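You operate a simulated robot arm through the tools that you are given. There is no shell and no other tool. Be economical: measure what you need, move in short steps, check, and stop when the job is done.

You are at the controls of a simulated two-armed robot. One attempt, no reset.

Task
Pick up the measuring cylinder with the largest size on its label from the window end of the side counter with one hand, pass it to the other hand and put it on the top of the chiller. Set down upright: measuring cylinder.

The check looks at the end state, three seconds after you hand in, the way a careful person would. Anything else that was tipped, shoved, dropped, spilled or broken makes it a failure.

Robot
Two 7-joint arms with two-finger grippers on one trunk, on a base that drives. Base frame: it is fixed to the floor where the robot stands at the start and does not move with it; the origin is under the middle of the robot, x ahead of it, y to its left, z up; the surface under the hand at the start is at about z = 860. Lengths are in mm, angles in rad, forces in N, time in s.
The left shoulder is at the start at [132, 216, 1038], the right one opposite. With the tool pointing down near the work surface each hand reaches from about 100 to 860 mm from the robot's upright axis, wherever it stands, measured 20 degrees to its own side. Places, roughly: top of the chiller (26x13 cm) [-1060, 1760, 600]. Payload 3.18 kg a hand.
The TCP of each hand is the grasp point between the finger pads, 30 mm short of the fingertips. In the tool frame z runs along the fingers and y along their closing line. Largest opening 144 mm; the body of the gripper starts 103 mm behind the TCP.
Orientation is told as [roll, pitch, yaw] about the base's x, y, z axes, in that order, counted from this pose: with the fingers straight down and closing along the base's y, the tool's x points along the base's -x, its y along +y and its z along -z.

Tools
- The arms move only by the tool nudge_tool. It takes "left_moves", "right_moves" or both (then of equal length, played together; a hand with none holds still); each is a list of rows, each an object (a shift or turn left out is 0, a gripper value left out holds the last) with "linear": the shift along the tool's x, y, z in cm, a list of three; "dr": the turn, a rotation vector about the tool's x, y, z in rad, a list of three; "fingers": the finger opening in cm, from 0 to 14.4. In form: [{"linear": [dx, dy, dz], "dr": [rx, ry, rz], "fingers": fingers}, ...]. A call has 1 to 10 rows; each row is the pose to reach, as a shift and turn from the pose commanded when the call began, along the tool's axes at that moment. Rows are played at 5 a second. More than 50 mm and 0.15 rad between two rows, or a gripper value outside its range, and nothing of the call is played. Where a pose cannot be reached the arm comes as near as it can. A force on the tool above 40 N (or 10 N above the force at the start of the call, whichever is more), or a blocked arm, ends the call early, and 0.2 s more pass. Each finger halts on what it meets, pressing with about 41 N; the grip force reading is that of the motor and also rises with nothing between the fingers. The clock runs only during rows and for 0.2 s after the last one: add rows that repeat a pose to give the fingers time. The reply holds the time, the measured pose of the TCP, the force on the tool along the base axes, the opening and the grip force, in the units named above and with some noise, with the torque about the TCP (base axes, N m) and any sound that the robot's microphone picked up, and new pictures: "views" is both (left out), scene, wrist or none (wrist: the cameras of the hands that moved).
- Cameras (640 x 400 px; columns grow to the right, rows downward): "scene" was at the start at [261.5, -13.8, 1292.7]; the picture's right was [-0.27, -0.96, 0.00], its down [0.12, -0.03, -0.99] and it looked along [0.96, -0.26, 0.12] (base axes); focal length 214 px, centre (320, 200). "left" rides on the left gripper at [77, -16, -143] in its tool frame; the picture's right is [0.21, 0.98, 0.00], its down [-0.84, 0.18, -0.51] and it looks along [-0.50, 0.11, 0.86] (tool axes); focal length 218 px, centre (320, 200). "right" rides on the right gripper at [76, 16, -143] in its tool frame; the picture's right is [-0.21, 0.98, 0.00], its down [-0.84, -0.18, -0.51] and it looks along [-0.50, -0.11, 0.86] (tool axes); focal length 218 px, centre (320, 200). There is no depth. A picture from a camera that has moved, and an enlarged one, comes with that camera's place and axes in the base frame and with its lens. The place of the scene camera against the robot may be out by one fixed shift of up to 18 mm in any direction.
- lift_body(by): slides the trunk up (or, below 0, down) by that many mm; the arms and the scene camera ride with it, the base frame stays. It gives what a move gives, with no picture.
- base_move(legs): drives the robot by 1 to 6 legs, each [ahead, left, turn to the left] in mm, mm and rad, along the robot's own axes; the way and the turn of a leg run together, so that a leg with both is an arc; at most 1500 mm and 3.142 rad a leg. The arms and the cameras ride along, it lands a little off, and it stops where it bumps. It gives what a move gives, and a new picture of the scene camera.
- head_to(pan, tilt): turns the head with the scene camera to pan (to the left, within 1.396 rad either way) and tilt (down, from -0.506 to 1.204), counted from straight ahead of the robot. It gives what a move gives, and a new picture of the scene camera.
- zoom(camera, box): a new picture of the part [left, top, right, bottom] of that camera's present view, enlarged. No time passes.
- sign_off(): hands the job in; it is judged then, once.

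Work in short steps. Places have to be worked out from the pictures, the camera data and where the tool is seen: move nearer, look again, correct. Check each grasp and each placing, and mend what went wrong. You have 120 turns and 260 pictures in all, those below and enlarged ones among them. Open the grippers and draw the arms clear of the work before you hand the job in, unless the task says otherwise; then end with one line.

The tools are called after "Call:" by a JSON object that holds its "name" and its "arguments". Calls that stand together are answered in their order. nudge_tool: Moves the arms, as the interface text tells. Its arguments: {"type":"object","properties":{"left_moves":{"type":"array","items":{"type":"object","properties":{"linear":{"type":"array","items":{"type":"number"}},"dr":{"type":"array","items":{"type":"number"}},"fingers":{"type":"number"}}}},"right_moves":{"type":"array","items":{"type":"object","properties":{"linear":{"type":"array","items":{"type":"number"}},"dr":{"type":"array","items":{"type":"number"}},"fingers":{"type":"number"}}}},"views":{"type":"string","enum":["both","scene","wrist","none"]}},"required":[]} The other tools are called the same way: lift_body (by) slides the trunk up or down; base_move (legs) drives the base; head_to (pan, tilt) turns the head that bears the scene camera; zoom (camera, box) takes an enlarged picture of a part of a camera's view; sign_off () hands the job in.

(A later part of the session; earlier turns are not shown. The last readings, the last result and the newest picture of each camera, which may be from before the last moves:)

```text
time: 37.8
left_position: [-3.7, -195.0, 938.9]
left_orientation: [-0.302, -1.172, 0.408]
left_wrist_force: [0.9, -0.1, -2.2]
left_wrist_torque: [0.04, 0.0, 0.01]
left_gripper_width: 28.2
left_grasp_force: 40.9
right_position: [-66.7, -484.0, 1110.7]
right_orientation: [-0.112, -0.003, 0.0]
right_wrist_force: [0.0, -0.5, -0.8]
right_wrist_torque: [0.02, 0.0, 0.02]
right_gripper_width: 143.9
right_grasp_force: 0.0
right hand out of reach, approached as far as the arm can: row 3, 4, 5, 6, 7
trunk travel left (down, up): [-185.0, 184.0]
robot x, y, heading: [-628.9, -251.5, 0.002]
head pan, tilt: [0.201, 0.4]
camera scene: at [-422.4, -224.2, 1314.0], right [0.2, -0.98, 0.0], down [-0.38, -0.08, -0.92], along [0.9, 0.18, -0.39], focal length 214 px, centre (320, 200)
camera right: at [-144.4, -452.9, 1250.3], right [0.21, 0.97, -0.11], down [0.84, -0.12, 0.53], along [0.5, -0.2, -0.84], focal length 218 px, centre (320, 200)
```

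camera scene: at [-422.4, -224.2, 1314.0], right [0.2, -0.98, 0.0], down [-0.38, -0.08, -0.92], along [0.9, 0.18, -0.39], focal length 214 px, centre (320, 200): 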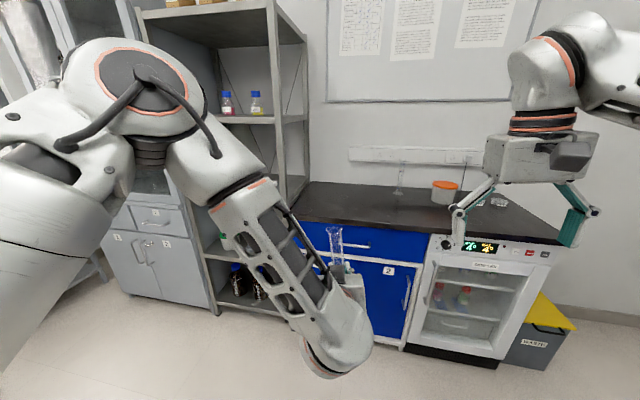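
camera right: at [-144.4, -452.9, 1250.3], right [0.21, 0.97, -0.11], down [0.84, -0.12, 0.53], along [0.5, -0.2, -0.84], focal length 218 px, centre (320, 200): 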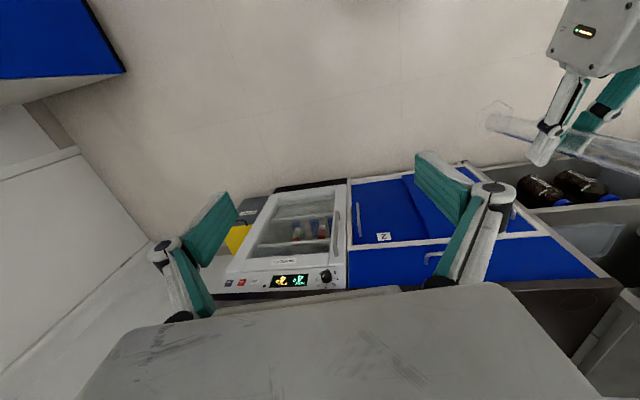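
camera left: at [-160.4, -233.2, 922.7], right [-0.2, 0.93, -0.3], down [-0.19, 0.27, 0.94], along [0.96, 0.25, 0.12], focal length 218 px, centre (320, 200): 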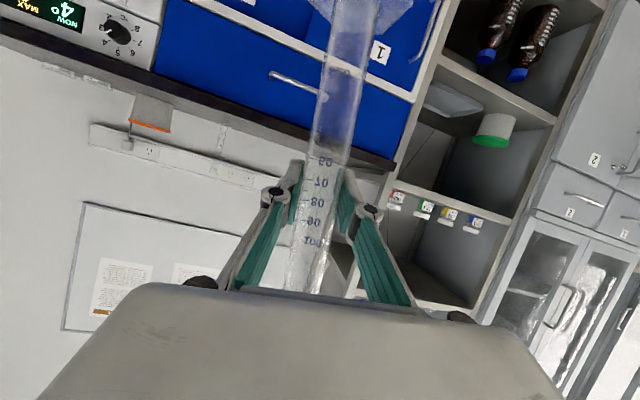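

Straight down isn't reachable for the right hand here. I'll have it come in obliquely from the right instead (yaw ≈ 1.2, pitched about 45° down), which also keeps its camera clear of the left hand. First I'll rotate in place.

Call:
{"name": "nudge_tool", "arguments": {"right_moves": [{"linear": [0, -1, 0], "dr": [-0.112, 0, 0]}], "views": "none"}}

Call:
{"name": "nudge_tool", "arguments": {"right_moves": [{"dr": [-0.048, -0.07, -0.113]}, {"dr": [-0.096, -0.14, -0.226]}, {"dr": [-0.144, -0.21, -0.34]}, {"dr": [-0.192, -0.28, -0.453]}, {"dr": [-0.24, -0.35, -0.566]}, {"dr": [-0.287, -0.42, -0.679]}, {"dr": [-0.335, -0.489, -0.792]}, {"dr": [-0.383, -0.559, -0.906]}, {"dr": [-0.431, -0.629, -1.019]}, {"dr": [-0.479, -0.699, -1.132]}]}}

```text
time: 38.2
left_position: [-4.1, -196.8, 937.9]
left_orientation: [-0.298, -1.171, 0.406]
left_wrist_force: [-0.1, -0.2, -1.5]
left_wrist_torque: [-0.01, -0.04, 0.01]
left_gripper_width: 28.1
left_grasp_force: 41.3
right_position: [-66.4, -496.2, 1110.5]
right_orientation: [0.004, -0.002, -0.004]
right_wrist_force: [0.9, -0.1, -0.3]
right_wrist_torque: [0.05, 0.04, 0.03]
right_gripper_width: 144.1
right_grasp_force: 0.1
trunk travel left (down, up): [-185.0, 184.0]
robot x, y, heading: [-630.6, -251.7, -0.005]
head pan, tilt: [0.201, 0.4]
```

```text
time: 40.4
left_position: [-2.7, -194.8, 938.4]
left_orientation: [-0.3, -1.172, 0.409]
left_wrist_force: [0.4, 0.4, -2.5]
left_wrist_torque: [0.01, 0.0, -0.02]
left_gripper_width: 28.1
left_grasp_force: 41.0
right_position: [-64.8, -495.3, 1111.5]
right_orientation: [-0.002, -0.804, 1.203]
right_wrist_force: [0.4, -0.3, -0.3]
right_wrist_torque: [-0.03, 0.0, -0.03]
right_gripper_width: 144.0
right_grasp_force: 0.1
trunk travel left (down, up): [-185.0, 184.0]
robot x, y, heading: [-627.8, -250.9, 0.001]
head pan, tilt: [0.201, 0.4]
camera scene: at [-422.3, -224.4, 1314.0], right [0.2, -0.98, 0.0], down [-0.38, -0.08, -0.92], along [0.9, 0.18, -0.39], focal length 214 px, centre (320, 200)
camera right: at [-137.8, -634.7, 1155.0], right [-0.86, 0.49, 0.15], down [0.25, 0.14, 0.96], along [0.45, 0.86, -0.24], focal length 218 px, centre (320, 200)
```

scene: 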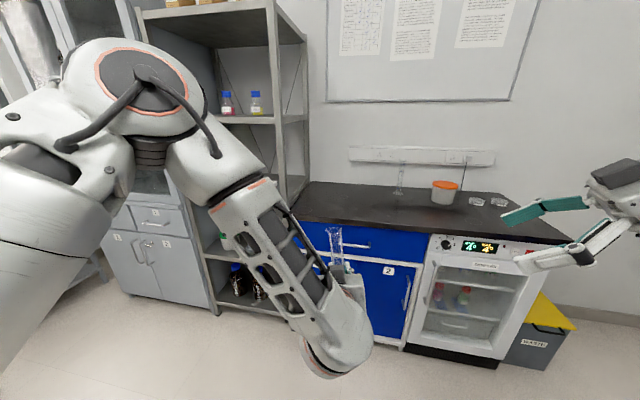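
right: 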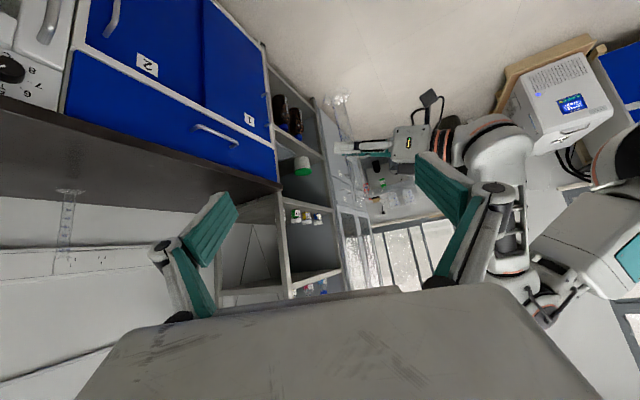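

The rotation succeeded. The right camera now sees the tube and the left fingers, so I'll zoom in to locate the tube top.

Call:
{"name": "zoom", "arguments": {"camera": "right", "box": [290, 80, 450, 230]}}

Call:
{"name": "zoom", "arguments": {"camera": "scene", "box": [270, 200, 430, 320]}}

```text
2.67 times, centred on (370, 155) of right
camera zoom: at [-137.8, -634.7, 1155.0], right [-0.86, 0.49, 0.15], down [0.25, 0.14, 0.96], along [0.45, 0.86, -0.24], focal length 582 px, centre (187, 320)
```

zoom: 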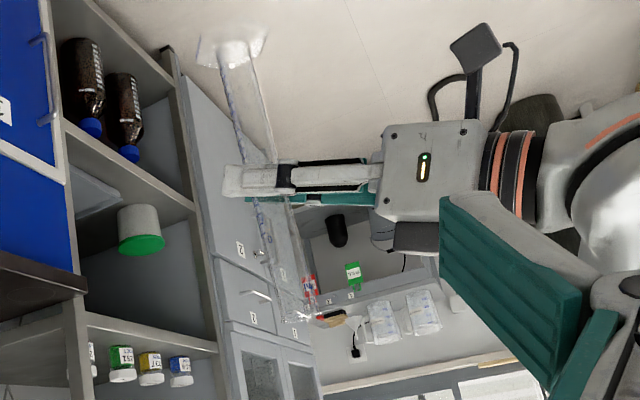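

```text
3.33 times, centred on (350, 260) of scene
camera zoom: at [-422.3, -224.4, 1314.0], right [0.2, -0.98, 0.0], down [-0.38, -0.08, -0.92], along [0.9, 0.18, -0.39], focal length 715 px, centre (220, 0)
```

zoom: 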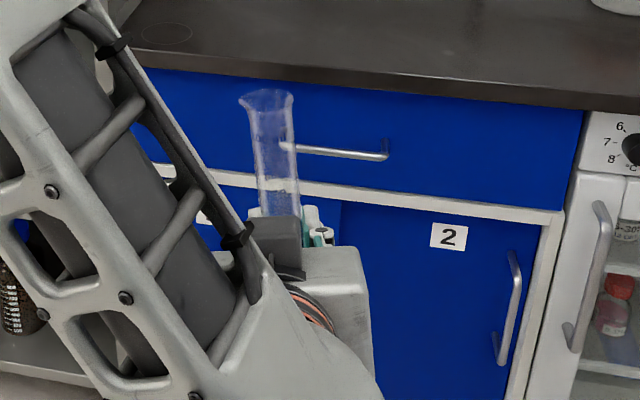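

The tube top measures about (-4, -181, 1051), which agrees with the prediction. I'll move the right hand to a stand-off 120 mm back from the grasp point (-5, -185, 1027) along its approach.

Call:
{"name": "nudge_tool", "arguments": {"right_moves": [{"linear": [-3.1, 1.1, 3.24]}, {"linear": [-6.2, 2.2, 6.5]}, {"linear": [-9.4, 3.3, 9.7]}, {"linear": [-12.5, 4.4, 13]}, {"linear": [-15.6, 5.55, 16.2]}, {"linear": [-15.6, 5.55, 16.2]}]}}

```text
time: 41.8
left_position: [-3.8, -196.0, 939.6]
left_orientation: [-0.299, -1.173, 0.408]
left_wrist_force: [0.3, -0.4, -1.1]
left_wrist_torque: [0.0, 0.0, 0.0]
left_gripper_width: 28.1
left_grasp_force: 41.4
right_position: [-36.4, -265.3, 1112.0]
right_orientation: [-0.005, -0.803, 1.2]
right_wrist_force: [-0.6, -0.2, 0.2]
right_wrist_torque: [0.0, -0.04, 0.0]
right_gripper_width: 144.1
right_grasp_force: 0.0
trunk travel left (down, up): [-185.0, 184.0]
robot x, y, heading: [-631.4, -251.7, -0.001]
head pan, tilt: [0.201, 0.4]
camera scene: at [-423.7, -224.7, 1314.5], right [0.2, -0.98, 0.0], down [-0.38, -0.08, -0.92], along [0.9, 0.18, -0.39], focal length 214 px, centre (320, 200)
camera right: at [-108.7, -405.9, 1156.1], right [-0.86, 0.49, 0.15], down [0.25, 0.14, 0.96], along [0.45, 0.86, -0.24], focal length 218 px, centre (320, 200)
```

scene: 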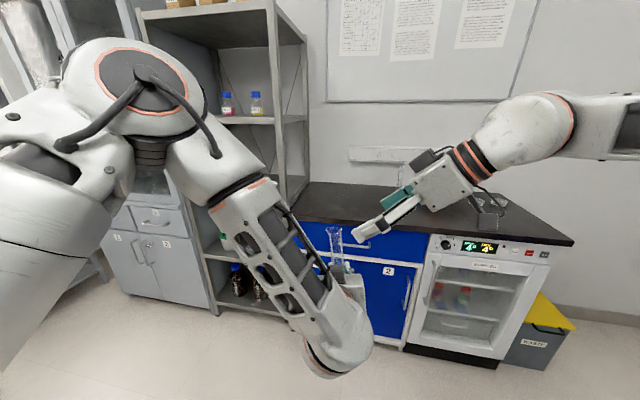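
right: 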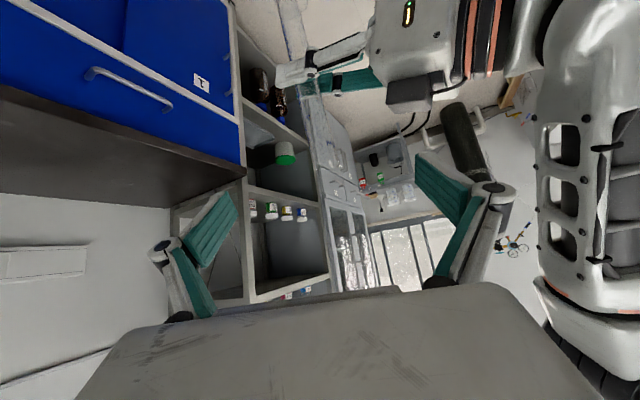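

I'll zoom once more to confirm the tube top lies between the right fingers along the approach line.

Call:
{"name": "zoom", "arguments": {"camera": "right", "box": [250, 20, 430, 200]}}

```text
2.22 times, centred on (340, 110) of right
camera zoom: at [-108.7, -405.9, 1156.1], right [-0.86, 0.49, 0.15], down [0.25, 0.14, 0.96], along [0.45, 0.86, -0.24], focal length 485 px, centre (276, 400)
```

zoom: 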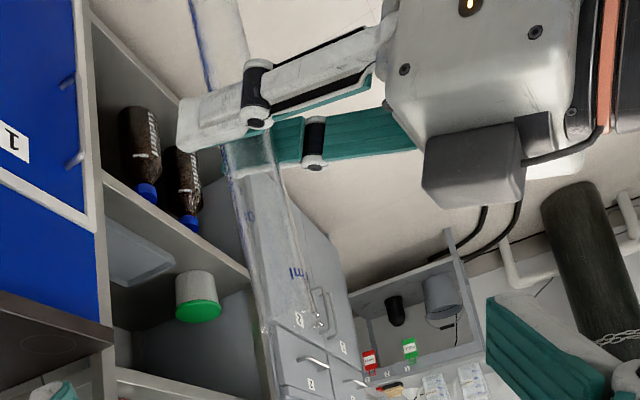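

The prediction and picture match within a pixel. I'll narrow the opening to 8 cm so the fingers stay clear of the left hand's bracket, then advance 12 cm along the fingers.

Call:
{"name": "nudge_tool", "arguments": {"right_moves": [{"fingers": 8}, {"fingers": 8}, {"linear": [0, 0, 3]}, {"linear": [0, 0, 6]}, {"linear": [0, 0, 9]}, {"linear": [0, 0, 11.8]}, {"linear": [0, 0, 11.8]}]}}

```text
time: 43.4
left_position: [-3.2, -195.5, 936.2]
left_orientation: [-0.297, -1.169, 0.405]
left_wrist_force: [-0.4, -0.9, -2.0]
left_wrist_torque: [0.01, 0.0, 0.02]
left_gripper_width: 28.1
left_grasp_force: 41.1
right_position: [-28.9, -237.4, 1023.4]
right_orientation: [0.002, -0.801, 1.201]
right_wrist_force: [0.7, -0.1, 0.2]
right_wrist_torque: [0.0, 0.07, 0.04]
right_gripper_width: 80.1
right_grasp_force: 0.0
right hand out of reach, approached as far as the arm can: row 4, 5, 6, 7
trunk travel left (down, up): [-185.0, 184.0]
robot x, y, heading: [-630.2, -250.8, 0.002]
head pan, tilt: [0.201, 0.4]
camera scene: at [-420.5, -224.7, 1313.3], right [0.2, -0.98, 0.0], down [-0.38, -0.08, -0.92], along [0.9, 0.18, -0.39], focal length 214 px, centre (320, 200)
camera right: at [-100.5, -377.5, 1067.4], right [-0.86, 0.49, 0.15], down [0.25, 0.14, 0.96], along [0.45, 0.86, -0.24], focal length 218 px, centre (320, 200)
```

scene: 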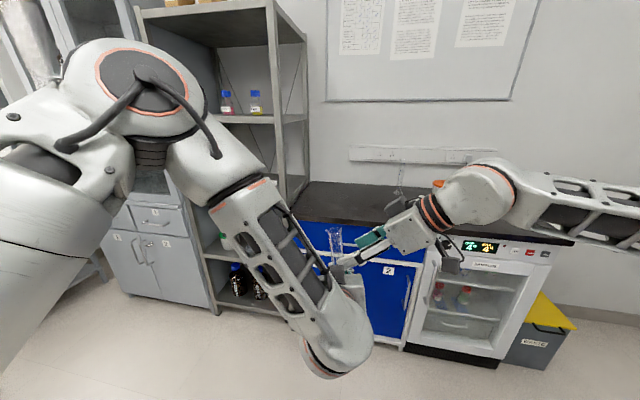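
right: 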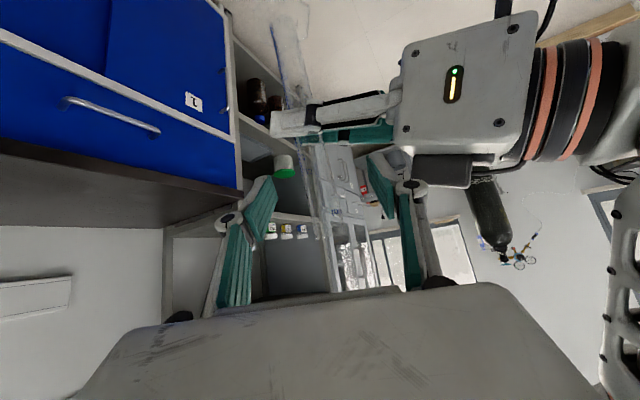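

The right hand stopped at its reach limit, 58 mm short of the tube. I'll bring the tube to it instead by moving the left hand by (-24, -52, 0) mm, first halfway.

Call:
{"name": "nudge_tool", "arguments": {"left_moves": [{"linear": [0.3, -0.8, -0.42]}, {"linear": [0.6, -1.6, -0.85]}, {"linear": [0.92, -2.4, -1.27]}, {"linear": [0.92, -2.4, -1.27]}], "views": "none"}}

Call:
{"name": "nudge_tool", "arguments": {"right_moves": [{"linear": [0, 0, 0]}]}}

```text
time: 44.6
left_position: [0.5, -185.8, 939.9]
left_orientation: [-0.367, -1.142, 0.547]
left_wrist_force: [-0.6, 0.2, -1.7]
left_wrist_torque: [-0.02, -0.09, -0.03]
left_gripper_width: 28.3
left_grasp_force: 40.9
right_position: [-29.6, -237.7, 1025.8]
right_orientation: [-0.003, -0.8, 1.201]
right_wrist_force: [0.2, 0.9, 0.3]
right_wrist_torque: [-0.03, 0.07, 0.0]
right_gripper_width: 79.9
right_grasp_force: 0.0
trunk travel left (down, up): [-185.0, 184.0]
robot x, y, heading: [-628.4, -253.6, -0.002]
head pan, tilt: [0.201, 0.4]
stopped in row 4 (left hand): the arm was blocked; the commanded pose is now the measured one
```

```text
time: 45.0
left_position: [0.4, -186.7, 940.8]
left_orientation: [-0.367, -1.145, 0.544]
left_wrist_force: [-0.4, 0.1, -2.3]
left_wrist_torque: [0.02, -0.03, -0.01]
left_gripper_width: 28.1
left_grasp_force: 41.0
right_position: [-30.1, -236.4, 1025.2]
right_orientation: [-0.002, -0.801, 1.2]
right_wrist_force: [-0.2, 1.0, 0.0]
right_wrist_torque: [-0.02, -0.03, 0.0]
right_gripper_width: 79.8
right_grasp_force: 0.0
trunk travel left (down, up): [-185.0, 184.0]
robot x, y, heading: [-628.3, -251.7, -0.001]
head pan, tilt: [0.201, 0.4]
camera scene: at [-422.4, -224.1, 1314.0], right [0.2, -0.98, 0.0], down [-0.38, -0.08, -0.92], along [0.9, 0.18, -0.39], focal length 214 px, centre (320, 200)
camera right: at [-102.1, -377.0, 1069.2], right [-0.86, 0.49, 0.15], down [0.25, 0.14, 0.96], along [0.45, 0.86, -0.24], focal length 218 px, centre (320, 200)
```

scene: 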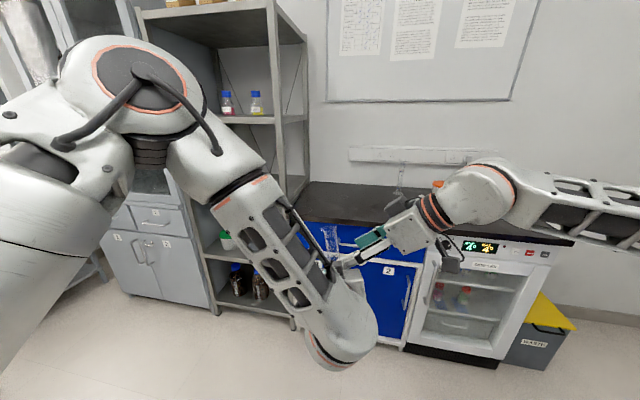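
right: 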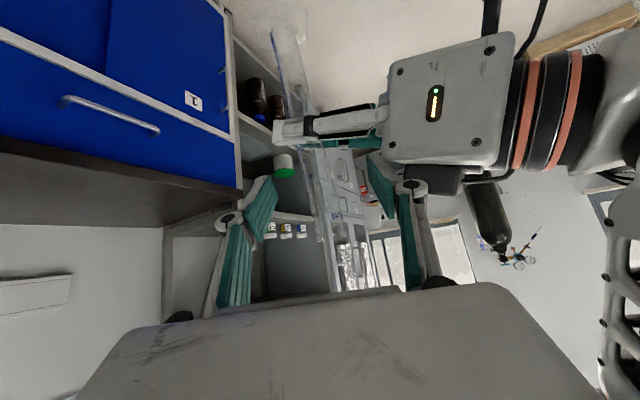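

The left arm is at a joint limit this low. I'll back the right hand off, return the left hand to a higher and more forward pose (upright tube, z ≈ 1045), and redo the handover there.

Call:
{"name": "nudge_tool", "arguments": {"right_moves": [{"linear": [0, 0, -4]}, {"linear": [0, 0, -8]}, {"linear": [0, 0, -12]}, {"linear": [0, 0, -15]}], "views": "none"}}

Call:
{"name": "nudge_tool", "arguments": {"left_moves": [{"linear": [-2.5, -0.5, -0.1], "dr": [0.02, 0, 0.03]}, {"linear": [-5, -1.2, -0.2], "dr": [0.05, 0, 0.08]}, {"linear": [-7.5, -2.3, -0.4], "dr": [0.08, 0, 0.13]}, {"linear": [-9.5, -3.3, -0.5], "dr": [0.11, -0.005, 0.18]}, {"linear": [-10.6, -4.3, -0.67], "dr": [0.134, -0.008, 0.216]}, {"linear": [-10.6, -4.3, -0.67], "dr": [0.134, -0.008, 0.216]}]}}

```text
time: 46.0
left_position: [0.9, -186.8, 942.2]
left_orientation: [-0.371, -1.145, 0.549]
left_wrist_force: [-0.3, 0.1, -2.1]
left_wrist_torque: [0.02, -0.04, -0.03]
left_gripper_width: 27.8
left_grasp_force: 40.7
right_position: [-70.4, -337.8, 1130.8]
right_orientation: [-0.003, -0.803, 1.2]
right_wrist_force: [0.0, 0.0, -0.2]
right_wrist_torque: [0.01, 0.01, -0.01]
right_gripper_width: 80.2
right_grasp_force: 0.1
trunk travel left (down, up): [-185.0, 184.0]
robot x, y, heading: [-630.6, -252.3, 0.001]
head pan, tilt: [0.201, 0.4]
```

```text
time: 47.4
left_position: [39.1, -211.3, 1045.9]
left_orientation: [0.016, -1.194, -0.024]
left_wrist_force: [0.0, -0.3, -1.3]
left_wrist_torque: [-0.04, 0.03, 0.0]
left_gripper_width: 28.0
left_grasp_force: 41.4
right_position: [-69.0, -337.2, 1129.7]
right_orientation: [-0.001, -0.801, 1.201]
right_wrist_force: [-0.3, 0.5, 0.7]
right_wrist_torque: [-0.01, 0.0, 0.0]
right_gripper_width: 80.1
right_grasp_force: 0.1
trunk travel left (down, up): [-185.0, 184.0]
robot x, y, heading: [-630.4, -254.7, -0.001]
head pan, tilt: [0.201, 0.4]
camera scene: at [-422.3, -224.1, 1313.9], right [0.2, -0.98, 0.0], down [-0.38, -0.08, -0.92], along [0.9, 0.18, -0.39], focal length 214 px, centre (320, 200)
camera left: at [-121.5, -225.4, 1027.0], right [-0.07, 0.98, -0.19], down [-0.16, 0.17, 0.97], along [0.98, 0.1, 0.14], focal length 218 px, centre (320, 200)
```

scene: 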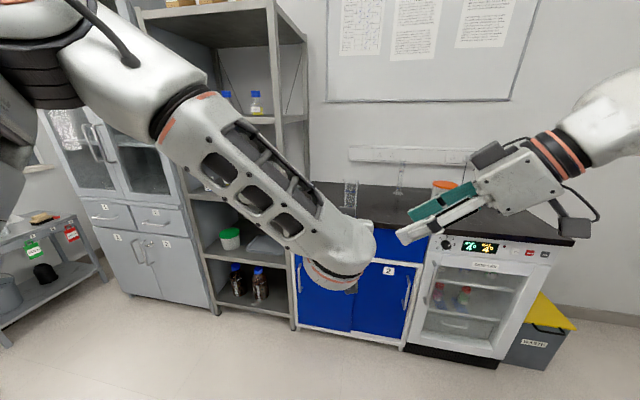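
left: 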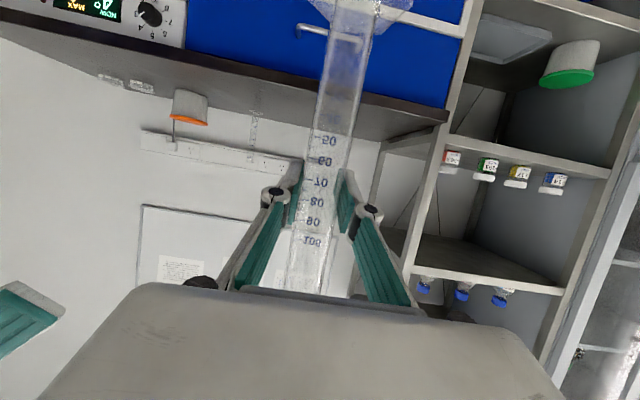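

The tube is upright again at TCP (39, -211, 1046), with its top near 1164. I'll line the right hand up horizontally on its approach direction at z ≈ 1138.

Call:
{"name": "nudge_tool", "arguments": {"right_moves": [{"linear": [-1.2, -2.75, 0.75]}, {"linear": [-2.4, -5.5, 1.5]}, {"linear": [-2.4, -5.5, 1.5]}]}}

```text
time: 48.2
left_position: [37.8, -210.0, 1044.4]
left_orientation: [0.016, -1.195, -0.021]
left_wrist_force: [0.0, -0.1, -1.0]
left_wrist_torque: [0.01, 0.03, 0.01]
left_gripper_width: 28.0
left_grasp_force: 40.9
right_position: [-8.7, -332.3, 1138.0]
right_orientation: [-0.004, -0.803, 1.203]
right_wrist_force: [-0.6, -0.2, 0.4]
right_wrist_torque: [-0.04, 0.0, 0.0]
right_gripper_width: 80.3
right_grasp_force: 0.2
trunk travel left (down, up): [-185.0, 184.0]
robot x, y, heading: [-629.1, -254.7, 0.003]
head pan, tilt: [0.201, 0.4]
camera scene: at [-423.0, -224.1, 1314.2], right [0.2, -0.98, 0.0], down [-0.38, -0.08, -0.92], along [0.9, 0.18, -0.39], focal length 214 px, centre (320, 200)
camera right: at [-80.7, -471.7, 1181.4], right [-0.86, 0.49, 0.15], down [0.25, 0.14, 0.96], along [0.45, 0.86, -0.24], focal length 218 px, centre (320, 200)
```

scene: 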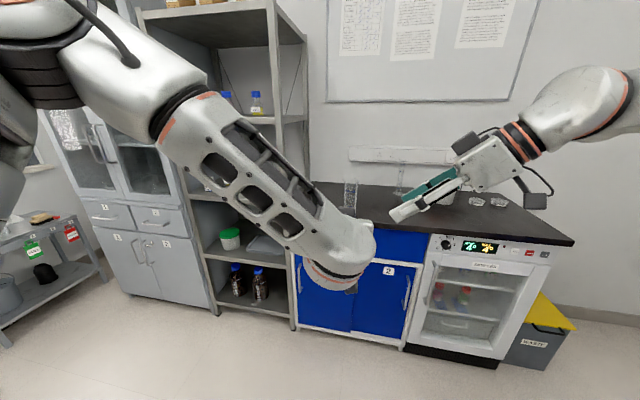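
right: 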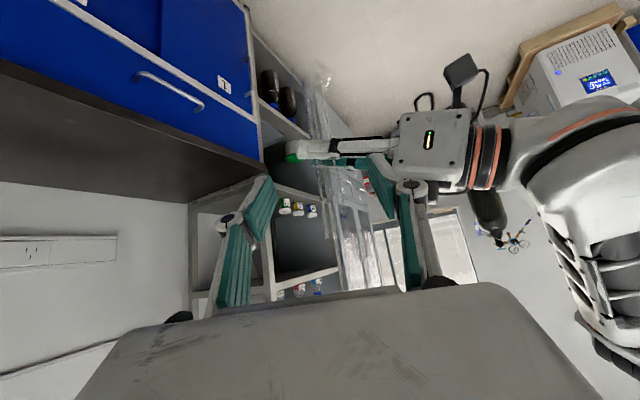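

The tube sits between the open right fingers in the view. I'll advance horizontally by 13 cm in small rows.

Call:
{"name": "nudge_tool", "arguments": {"right_moves": [{"linear": [-1.8, 0, 1.87]}, {"linear": [-3.6, 0, 3.7]}, {"linear": [-5.4, 0, 5.6]}, {"linear": [-7.2, 0, 7.5]}, {"linear": [-9.0, 0, 9.35]}, {"linear": [-9.0, 0, 9.35]}]}}

```text
time: 49.6
left_position: [38.2, -209.5, 1045.6]
left_orientation: [0.016, -1.193, -0.019]
left_wrist_force: [0.9, 0.7, -1.8]
left_wrist_torque: [0.03, 0.01, -0.02]
left_gripper_width: 28.1
left_grasp_force: 41.3
right_position: [6.5, -270.4, 1127.7]
right_orientation: [-0.003, -0.801, 1.201]
right_wrist_force: [-0.6, 0.7, 0.3]
right_wrist_torque: [-0.02, -0.02, 0.0]
right_gripper_width: 80.2
right_grasp_force: 0.1
right hand out of reach, approached as far as the arm can: row 3, 4, 5, 6
trunk travel left (down, up): [-185.0, 184.0]
robot x, y, heading: [-628.9, -249.7, 0.002]
head pan, tilt: [0.201, 0.4]
camera scene: at [-422.8, -224.0, 1314.1], right [0.2, -0.98, 0.0], down [-0.38, -0.08, -0.92], along [0.9, 0.18, -0.39], focal length 214 px, centre (320, 200)
camera right: at [-66.6, -410.4, 1172.1], right [-0.86, 0.49, 0.15], down [0.25, 0.14, 0.96], along [0.45, 0.86, -0.24], focal length 218 px, centre (320, 200)
```

scene: 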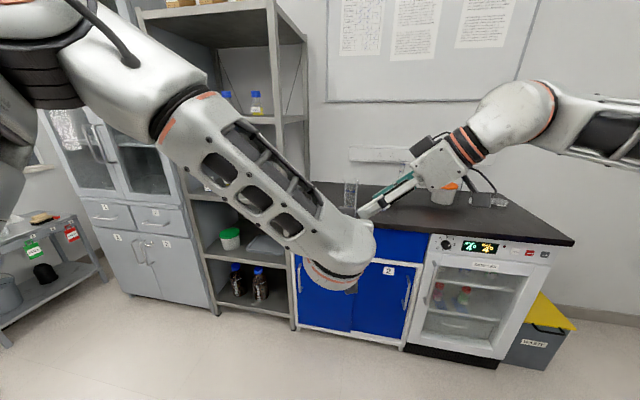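
right: 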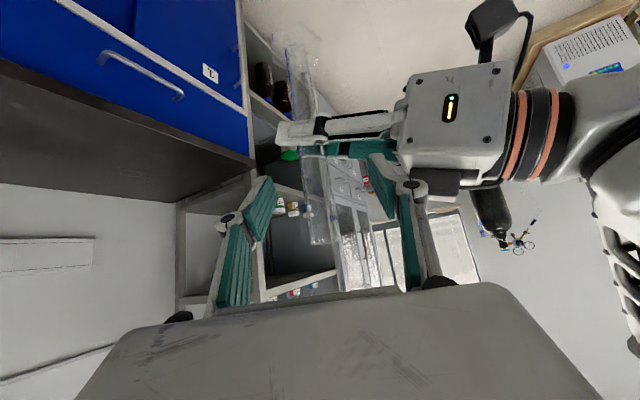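

The right hand is at its limit again, about 68 mm short of the tube. The left arm has room here, so I'll carry the tube into the right fingers by (-32, -61, 0) mm.

Call:
{"name": "nudge_tool", "arguments": {"left_moves": [{"linear": [0.3, -1.5, -0.75]}, {"linear": [0.6, -3.0, -1.5]}, {"linear": [0.9, -4.5, -2.2]}, {"linear": [1.17, -6.1, -2.95]}, {"linear": [1.17, -6.1, -2.95]}], "views": "none"}}

Call:
{"name": "nudge_tool", "arguments": {"right_moves": [{"linear": [0, 0, 0]}]}}

```text
time: 50.8
left_position: [16.7, -253.8, 1047.1]
left_orientation: [-0.053, -1.183, 0.077]
left_wrist_force: [0.6, 0.1, -1.0]
left_wrist_torque: [0.0, -0.03, 0.02]
left_gripper_width: 28.0
left_grasp_force: 41.1
right_position: [6.0, -271.3, 1127.7]
right_orientation: [-0.002, -0.803, 1.201]
right_wrist_force: [-0.3, 0.8, -0.8]
right_wrist_torque: [0.02, 0.01, 0.0]
right_gripper_width: 79.9
right_grasp_force: 0.0
trunk travel left (down, up): [-185.0, 184.0]
robot x, y, heading: [-634.2, -253.0, 0.002]
head pan, tilt: [0.201, 0.4]
```

```text
time: 51.2
left_position: [16.1, -256.6, 1049.6]
left_orientation: [-0.056, -1.187, 0.076]
left_wrist_force: [0.7, 0.4, -1.4]
left_wrist_torque: [0.03, 0.03, -0.01]
left_gripper_width: 28.1
left_grasp_force: 40.8
right_position: [6.1, -269.8, 1128.3]
right_orientation: [-0.001, -0.803, 1.202]
right_wrist_force: [0.0, 0.3, 0.7]
right_wrist_torque: [-0.02, 0.03, -0.01]
right_gripper_width: 80.1
right_grasp_force: 0.1
trunk travel left (down, up): [-185.0, 184.0]
robot x, y, heading: [-629.4, -253.5, 0.003]
head pan, tilt: [0.201, 0.4]
camera scene: at [-422.4, -224.2, 1314.0], right [0.2, -0.98, 0.0], down [-0.38, -0.08, -0.92], along [0.9, 0.18, -0.39], focal length 214 px, centre (320, 200)
camera right: at [-66.2, -410.7, 1171.8], right [-0.86, 0.49, 0.15], down [0.25, 0.14, 0.96], along [0.45, 0.86, -0.24], focal length 218 px, centre (320, 200)
```

scene: 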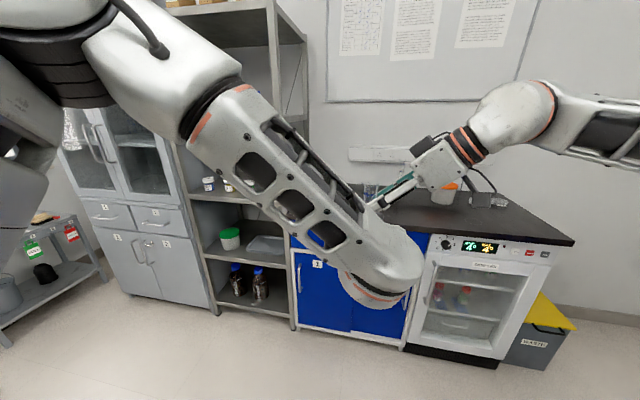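
right: 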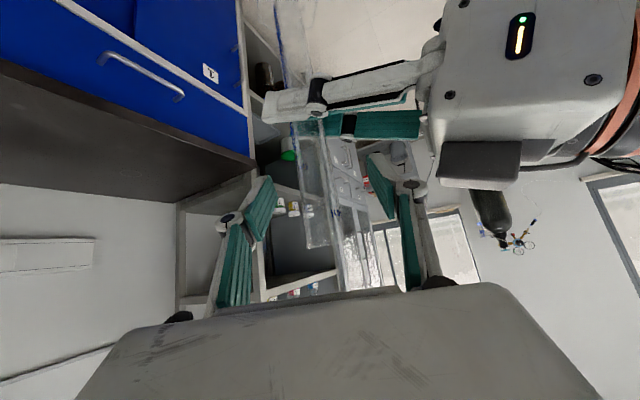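

The tube is inside the right fingers about 17 mm beyond the TCP, still on the pads, with a 4 mm sideways offset. I'll correct that offset, try 0.5 cm more advance, and close.

Call:
{"name": "nudge_tool", "arguments": {"right_moves": [{"linear": [0, -0.45, 0.5]}, {"linear": [0, -0.45, 0.5]}, {"linear": [0, -0.45, 0.5], "fingers": 4.5}, {"linear": [0, -0.45, 0.5], "fingers": 1}, {"linear": [0, -0.45, 0.5], "fingers": 1}, {"linear": [0, -0.45, 0.5], "fingers": 1}]}}

Call:
{"name": "zoom", "arguments": {"camera": "right", "box": [220, 100, 420, 260]}}

```text
time: 52.6
left_position: [13.6, -258.4, 1052.7]
left_orientation: [-0.066, -1.19, 0.083]
left_wrist_force: [-10.0, 14.8, -10.4]
left_wrist_torque: [-0.08, -0.73, 0.24]
left_gripper_width: 27.8
left_grasp_force: 41.0
right_position: [7.6, -272.7, 1129.9]
right_orientation: [-0.007, -0.805, 1.201]
right_wrist_force: [10.3, -15.5, 8.8]
right_wrist_torque: [-0.93, -0.13, -0.47]
right_gripper_width: 30.2
right_grasp_force: 41.0
right hand out of reach, approached as far as the arm can: row 1, 2, 3, 4, 5, 6
trunk travel left (down, up): [-185.0, 184.0]
robot x, y, heading: [-629.7, -254.0, 0.001]
head pan, tilt: [0.201, 0.4]
camera scene: at [-422.4, -224.2, 1314.0], right [0.2, -0.98, 0.0], down [-0.38, -0.08, -0.92], along [0.9, 0.18, -0.39], focal length 214 px, centre (320, 200)
camera right: at [-65.4, -411.7, 1172.8], right [-0.86, 0.49, 0.15], down [0.24, 0.14, 0.96], along [0.45, 0.86, -0.24], focal length 218 px, centre (320, 200)
```

scene: 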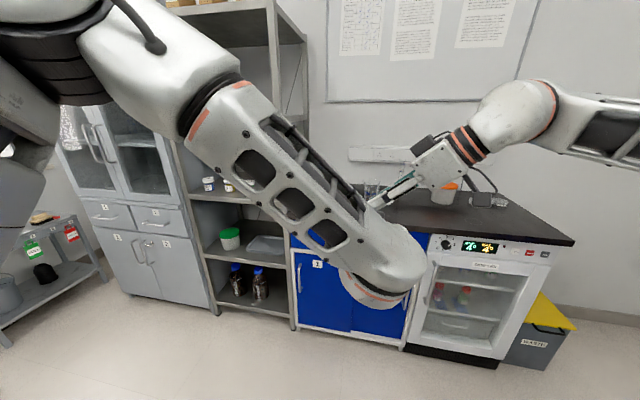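
right: 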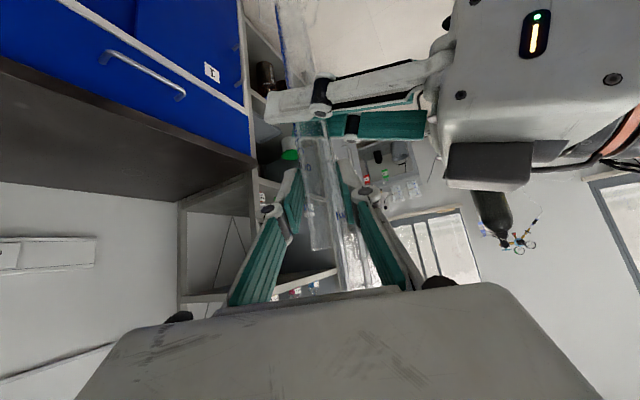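

```text
2.50 times, centred on (320, 180) of right
camera zoom: at [-65.4, -411.7, 1172.8], right [-0.86, 0.49, 0.15], down [0.24, 0.14, 0.96], along [0.45, 0.86, -0.24], focal length 546 px, centre (320, 250)
```

zoom: 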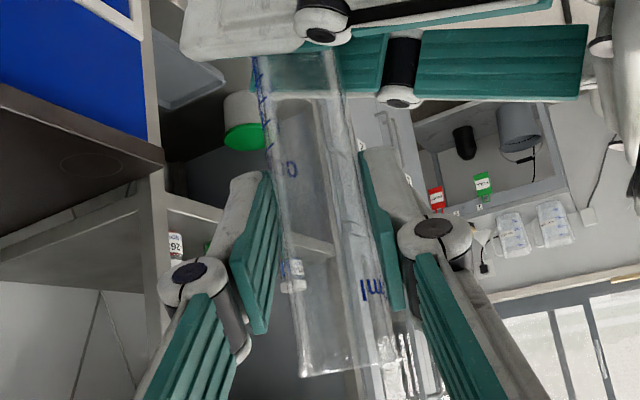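

The right hand grips at 30 mm and 41 N. I'll open the left fingers and leave that hand in place for now, then check that the tube stays.

Call:
{"name": "nudge_tool", "arguments": {"left_moves": [{"fingers": 3.5}, {"fingers": 5}, {"fingers": 8}, {"fingers": 8}]}}

Call:
{"name": "zoom", "arguments": {"camera": "right", "box": [220, 100, 420, 260]}}

```text
time: 53.6
left_position: [15.4, -261.1, 1055.3]
left_orientation: [-0.073, -1.194, 0.084]
left_wrist_force: [0.0, -1.3, -0.5]
left_wrist_torque: [-0.03, 0.07, -0.01]
left_gripper_width: 80.0
left_grasp_force: 0.2
right_position: [5.0, -270.3, 1128.8]
right_orientation: [-0.002, -0.801, 1.201]
right_wrist_force: [0.4, 0.4, 0.4]
right_wrist_torque: [-0.03, 0.0, 0.01]
right_gripper_width: 29.8
right_grasp_force: 41.3
trunk travel left (down, up): [-185.0, 184.0]
robot x, y, heading: [-627.8, -253.2, 0.001]
head pan, tilt: [0.201, 0.4]
camera scene: at [-422.4, -224.2, 1314.0], right [0.2, -0.98, 0.0], down [-0.38, -0.08, -0.92], along [0.9, 0.18, -0.39], focal length 214 px, centre (320, 200)
camera left: at [-146.0, -279.7, 1037.6], right [-0.09, 0.97, -0.22], down [-0.17, 0.2, 0.96], along [0.98, 0.13, 0.14], focal length 218 px, centre (320, 200)
```

scene: 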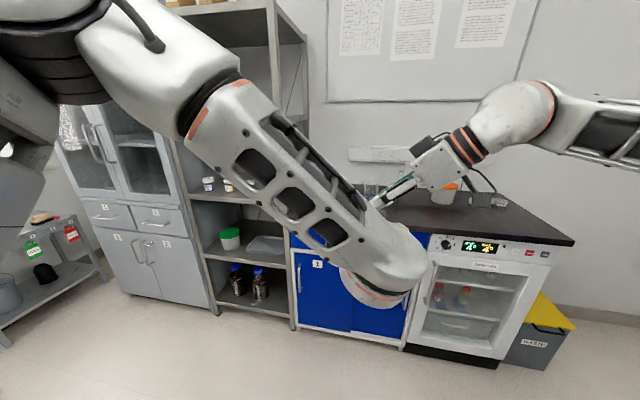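
left: 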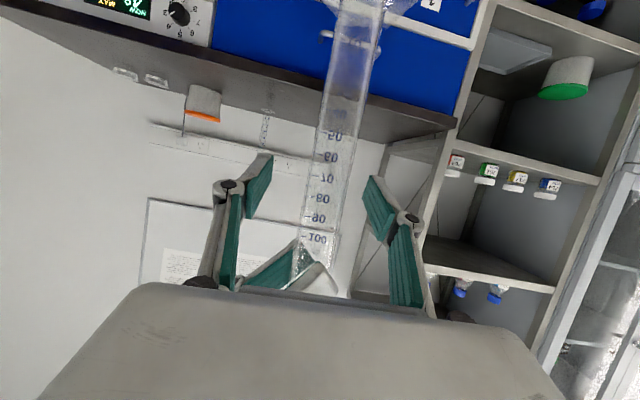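

```text
2.50 times, centred on (320, 180) of right
camera zoom: at [-66.3, -410.5, 1171.7], right [-0.86, 0.49, 0.15], down [0.25, 0.14, 0.96], along [0.45, 0.86, -0.24], focal length 546 px, centre (320, 250)
```

zoom: 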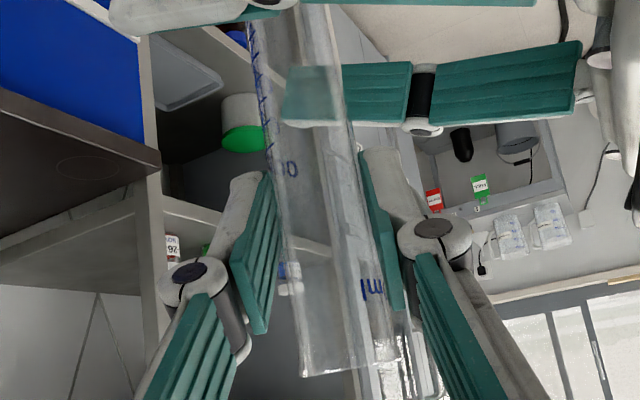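

The right hand holds the tube securely. I'll open the left fingers fully, then slide the right hand with the tube forward out of them (+60, -35 mm).

Call:
{"name": "nudge_tool", "arguments": {"left_moves": [{"fingers": 11}, {"fingers": 14.4}, {"fingers": 14.4}], "views": "none"}}

Call:
{"name": "nudge_tool", "arguments": {"right_moves": [{"linear": [0.2, -1.7, -0.2]}, {"linear": [0.4, -3.4, -0.4]}, {"linear": [0.6, -5.1, -0.6]}, {"linear": [0.77, -6.85, -0.8]}, {"linear": [0.77, -6.85, -0.8]}]}}

```text
time: 54.4
left_position: [13.8, -260.5, 1054.1]
left_orientation: [-0.07, -1.195, 0.082]
left_wrist_force: [-0.1, -0.1, 0.3]
left_wrist_torque: [0.03, -0.01, 0.01]
left_gripper_width: 144.0
left_grasp_force: 0.0
right_position: [5.9, -271.6, 1127.3]
right_orientation: [-0.002, -0.802, 1.201]
right_wrist_force: [-0.2, -0.2, -0.3]
right_wrist_torque: [-0.02, 0.01, 0.02]
right_gripper_width: 30.1
right_grasp_force: 40.8
trunk travel left (down, up): [-185.0, 184.0]
robot x, y, heading: [-628.1, -252.4, 0.006]
head pan, tilt: [0.201, 0.4]
```

```text
time: 55.6
left_position: [14.8, -258.9, 1053.7]
left_orientation: [-0.067, -1.193, 0.082]
left_wrist_force: [0.1, -0.3, 0.3]
left_wrist_torque: [-0.01, -0.04, -0.03]
left_gripper_width: 144.0
left_grasp_force: 0.0
right_position: [57.4, -313.6, 1124.2]
right_orientation: [-0.002, -0.802, 1.203]
right_wrist_force: [0.3, -0.1, -1.7]
right_wrist_torque: [-0.07, -0.02, 0.02]
right_gripper_width: 29.6
right_grasp_force: 40.6
right hand out of reach, approached as far as the arm can: row 1, 2, 3, 4, 5
trunk travel left (down, up): [-185.0, 184.0]
robot x, y, heading: [-628.6, -252.3, -0.001]
head pan, tilt: [0.201, 0.4]
camera scene: at [-422.8, -224.1, 1314.1], right [0.2, -0.98, 0.0], down [-0.38, -0.08, -0.92], along [0.9, 0.18, -0.39], focal length 214 px, centre (320, 200)
camera right: at [-12.8, -453.4, 1168.4], right [-0.86, 0.49, 0.15], down [0.25, 0.14, 0.96], along [0.45, 0.86, -0.24], focal length 218 px, centre (320, 200)
```

scene: 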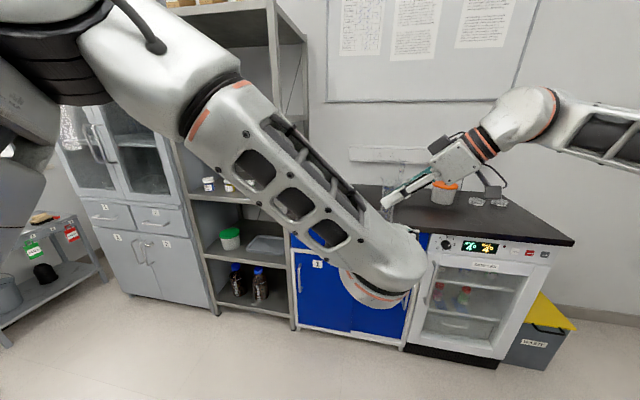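
right: 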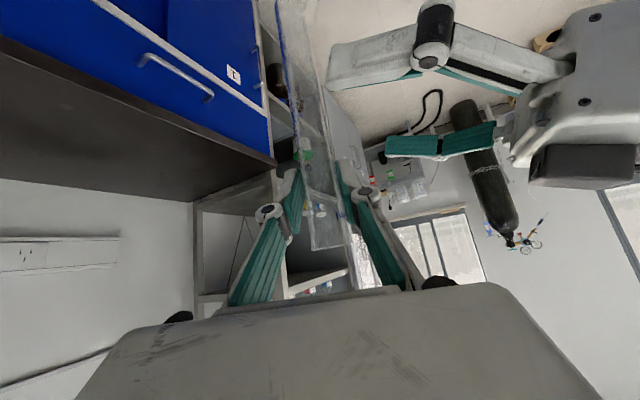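

The tube is now ahead of the left fingertips. I'll retract the left hand backward and to the left, away from it.

Call:
{"name": "nudge_tool", "arguments": {"left_moves": [{"linear": [0.5, 1, -1.5]}, {"linear": [0.9, 3, -2.2]}, {"linear": [1.0, 6, -2.5]}, {"linear": [1.0, 10, -2.5]}, {"linear": [1.0, 14, -2.5]}, {"linear": [1.0, 18, -2.5]}]}}

```text
time: 57.0
left_position: [-20.0, -88.4, 1044.3]
left_orientation: [0.015, -1.194, -0.021]
left_wrist_force: [0.5, 0.3, -0.3]
left_wrist_torque: [-0.02, 0.03, -0.01]
left_gripper_width: 144.0
left_grasp_force: 0.1
right_position: [59.1, -311.6, 1123.9]
right_orientation: [-0.001, -0.802, 1.204]
right_wrist_force: [-0.2, -0.3, -1.7]
right_wrist_torque: [-0.02, 0.01, 0.0]
right_gripper_width: 29.8
right_grasp_force: 40.8
trunk travel left (down, up): [-185.0, 184.0]
robot x, y, heading: [-630.7, -252.9, 0.001]
head pan, tilt: [0.201, 0.4]
camera scene: at [-422.5, -222.8, 1314.0], right [0.2, -0.98, 0.0], down [-0.38, -0.08, -0.92], along [0.9, 0.18, -0.39], focal length 214 px, centre (320, 200)
camera left: at [-180.7, -103.8, 1027.2], right [-0.07, 0.98, -0.19], down [-0.16, 0.18, 0.97], along [0.98, 0.1, 0.14], focal length 218 px, centre (320, 200)
```

scene: 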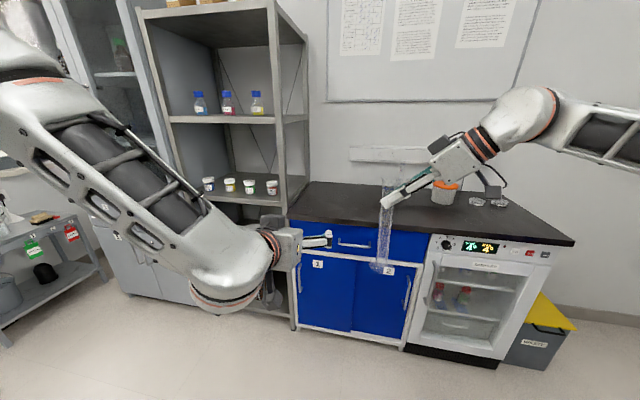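
left: 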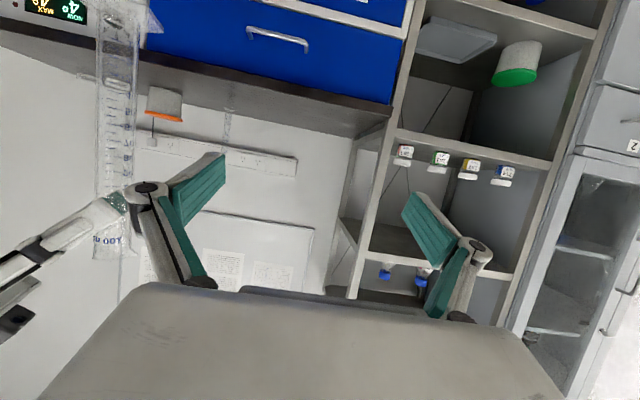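

Handover is complete and the tube hangs upright in the right hand. I'll look left for the chiller and the way there.

Call:
{"name": "head_to", "arguments": {"pan": 1.39, "tilt": 0.35}}

```text
time: 58.4
left_position: [-19.0, -90.6, 1044.7]
left_orientation: [0.015, -1.195, -0.02]
left_wrist_force: [-0.3, 0.1, 0.2]
left_wrist_torque: [0.01, 0.01, 0.01]
left_gripper_width: 144.0
left_grasp_force: 0.0
right_position: [58.4, -314.0, 1125.0]
right_orientation: [-0.001, -0.8, 1.203]
right_wrist_force: [-0.7, -0.1, -1.3]
right_wrist_torque: [-0.04, 0.0, -0.02]
right_gripper_width: 29.6
right_grasp_force: 41.1
trunk travel left (down, up): [-185.0, 184.0]
robot x, y, heading: [-629.5, -251.6, -0.004]
head pan, tilt: [1.389, 0.351]
camera scene: at [-496.3, -151.1, 1318.5], right [0.98, -0.18, 0.0], down [-0.06, -0.34, -0.94], along [0.17, 0.92, -0.34], focal length 214 px, centre (320, 200)
```

scene: 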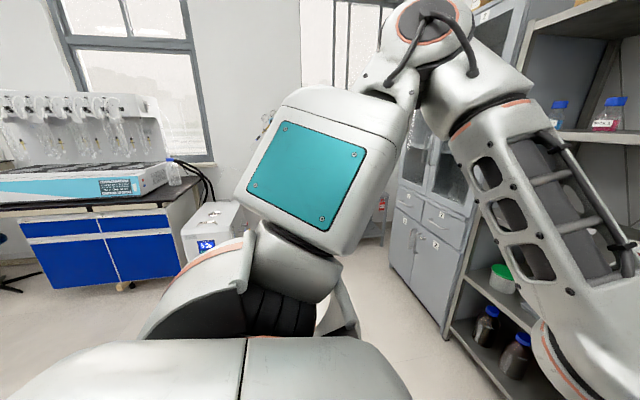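

The chiller is visible beyond the bench end. I'll turn the robot left by 1.2 rad to face that area and bring the head forward.

Call:
{"name": "base_move", "arguments": {"legs": [[0, 0, 1.2]]}}

Call:
{"name": "head_to", "arguments": {"pan": 0.5, "tilt": 0.35}}

```text
time: 61.8
left_position: [-560.9, 376.4, 1045.6]
left_orientation: [0.015, -1.194, 1.183]
left_wrist_force: [0.1, 0.3, 0.9]
left_wrist_torque: [-0.01, -0.03, -0.03]
left_gripper_width: 144.1
left_grasp_force: 0.1
right_position: [-323.9, 369.3, 1124.8]
right_orientation: [-0.001, -0.803, 2.404]
right_wrist_force: [0.3, 0.2, -0.7]
right_wrist_torque: [-0.02, 0.01, 0.01]
right_gripper_width: 29.7
right_grasp_force: 40.9
trunk travel left (down, up): [-185.0, 184.0]
robot x, y, heading: [-629.2, -252.5, 1.202]
head pan, tilt: [1.389, 0.351]
camera scene: at [-662.5, -92.4, 1318.5], right [0.52, 0.85, 0.0], down [0.29, -0.18, -0.94], along [-0.8, 0.49, -0.34], focal length 214 px, centre (320, 200)
```

scene: 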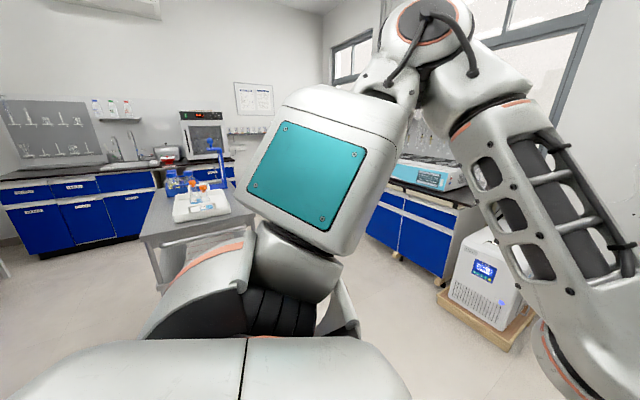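

```text
time: 63.0
left_position: [-560.3, 374.9, 1044.6]
left_orientation: [0.015, -1.193, 1.182]
left_wrist_force: [-0.1, -0.1, 0.0]
left_wrist_torque: [0.01, -0.01, 0.0]
left_gripper_width: 143.7
left_grasp_force: 0.0
right_position: [-324.4, 367.8, 1123.7]
right_orientation: [-0.001, -0.8, 2.404]
right_wrist_force: [0.5, 0.6, -0.2]
right_wrist_torque: [-0.03, -0.04, -0.02]
right_gripper_width: 29.4
right_grasp_force: 41.3
trunk travel left (down, up): [-185.0, 184.0]
robot x, y, heading: [-630.5, -252.0, 1.203]
head pan, tilt: [0.499, 0.351]
camera scene: at [-595.1, -48.8, 1318.5], right [0.99, 0.13, 0.0], down [0.05, -0.34, -0.94], along [-0.12, 0.93, -0.34], focal length 214 px, centre (320, 200)
```

scene: 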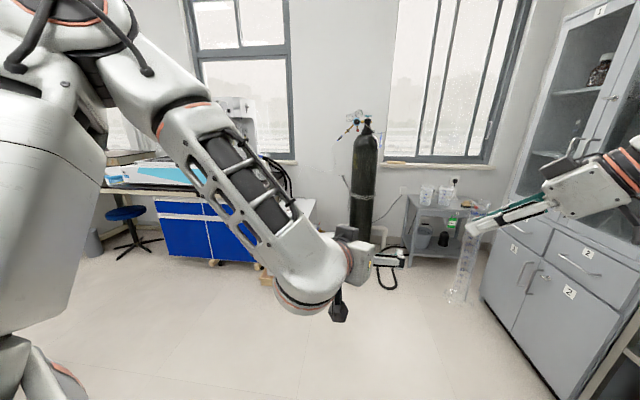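

The chiller stands on a low pallet at the end of the bench by the windows. I'll move the left hand further aside, turn to face +y, and sidestep and drive to a point short of the chiller for a clear look.

Call:
{"name": "nudge_tool", "arguments": {"left_moves": [{"linear": [0, 4, 0]}, {"linear": [0, 8, 0]}, {"linear": [0, 12, 0]}, {"linear": [0, 16, 0]}], "views": "none"}}

Call:
{"name": "base_move", "arguments": {"legs": [[0, 0, 0.37], [0, 450, 0], [350, 0, 0]]}}

Call:
{"name": "head_to", "arguments": {"pan": -0.05, "tilt": 0.55}}

```text
time: 64.0
left_position: [-715.7, 437.6, 1070.8]
left_orientation: [0.011, -1.178, 1.185]
left_wrist_force: [-0.4, 0.5, 0.6]
left_wrist_torque: [-0.01, -0.02, 0.0]
left_gripper_width: 144.0
left_grasp_force: 0.0
left hand out of reach, approached as far as the arm can: row 1, 2, 3, 4
right_position: [-326.1, 369.3, 1124.0]
right_orientation: [-0.002, -0.801, 2.406]
right_wrist_force: [-0.5, 0.5, -1.4]
right_wrist_torque: [-0.05, -0.04, 0.0]
right_gripper_width: 29.5
right_grasp_force: 41.1
trunk travel left (down, up): [-185.0, 184.0]
robot x, y, heading: [-628.6, -247.8, 1.205]
head pan, tilt: [0.499, 0.351]
```

```text
time: 71.4
left_position: [-1401.1, 709.3, 1072.0]
left_orientation: [0.013, -1.178, 1.546]
left_wrist_force: [-0.4, 0.9, -1.7]
left_wrist_torque: [0.02, 0.03, 0.03]
left_gripper_width: 144.3
left_grasp_force: 0.0
right_position: [-1012.6, 784.7, 1124.5]
right_orientation: [-0.002, -0.8, 2.767]
right_wrist_force: [-0.6, 0.5, -1.6]
right_wrist_torque: [-0.01, -0.04, 0.02]
right_gripper_width: 29.7
right_grasp_force: 41.1
trunk travel left (down, up): [-185.0, 184.0]
robot x, y, heading: [-1076.9, 94.5, 1.57]
head pan, tilt: [0.499, 0.351]
camera scene: at [-1113.1, 296.2, 1318.5], right [0.88, 0.48, 0.0], down [0.16, -0.3, -0.94], along [-0.45, 0.83, -0.34], focal length 214 px, centre (320, 200)
```

scene: 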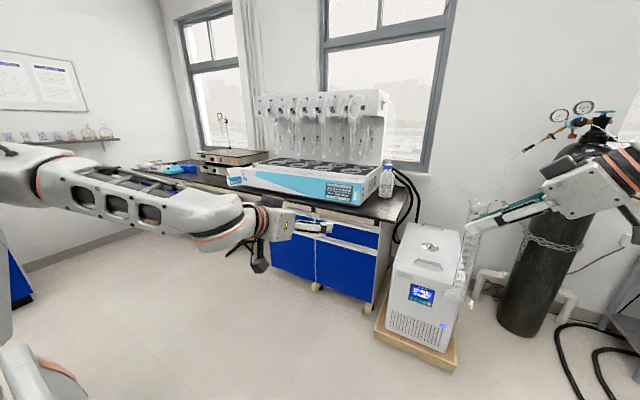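

```text
time: 72.4
left_position: [-1402.2, 710.3, 1070.9]
left_orientation: [0.011, -1.179, 1.547]
left_wrist_force: [0.3, -0.2, -0.2]
left_wrist_torque: [0.0, -0.01, -0.03]
left_gripper_width: 143.8
left_grasp_force: 0.0
right_position: [-1012.8, 784.5, 1124.0]
right_orientation: [-0.002, -0.803, 2.767]
right_wrist_force: [0.8, -0.2, -1.5]
right_wrist_torque: [-0.04, -0.05, -0.02]
right_gripper_width: 29.4
right_grasp_force: 40.6
trunk travel left (down, up): [-185.0, 184.0]
robot x, y, heading: [-1075.2, 95.0, 1.567]
head pan, tilt: [-0.051, 0.55]
camera scene: at [-1064.0, 303.6, 1300.3], right [1.0, -0.05, 0.0], down [-0.03, -0.52, -0.85], along [0.05, 0.85, -0.52], focal length 214 px, centre (320, 200)
```

scene: 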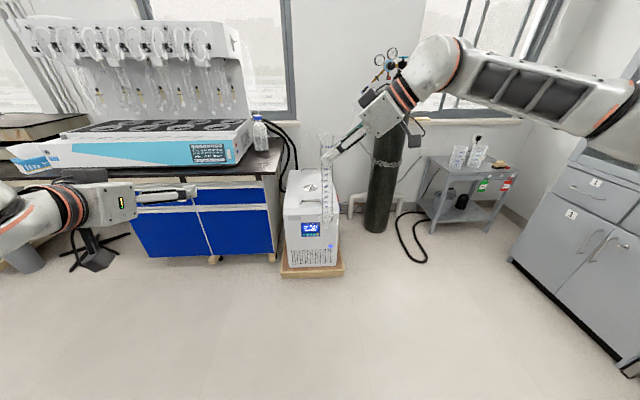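

The chiller is straight ahead. I'll zoom in on its top to see the handle and the free area.

Call:
{"name": "zoom", "arguments": {"camera": "scene", "box": [260, 140, 380, 240]}}

```text
4.00 times, centred on (320, 190) of scene
camera zoom: at [-1064.0, 303.6, 1300.3], right [1.0, -0.05, 0.0], down [-0.03, -0.52, -0.85], along [0.05, 0.85, -0.52], focal length 858 px, centre (320, 240)
```

zoom: 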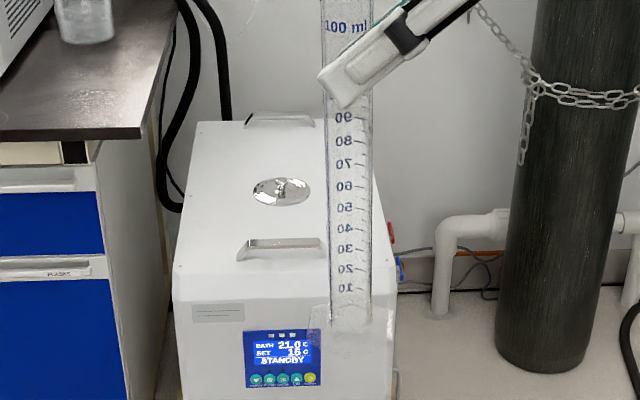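

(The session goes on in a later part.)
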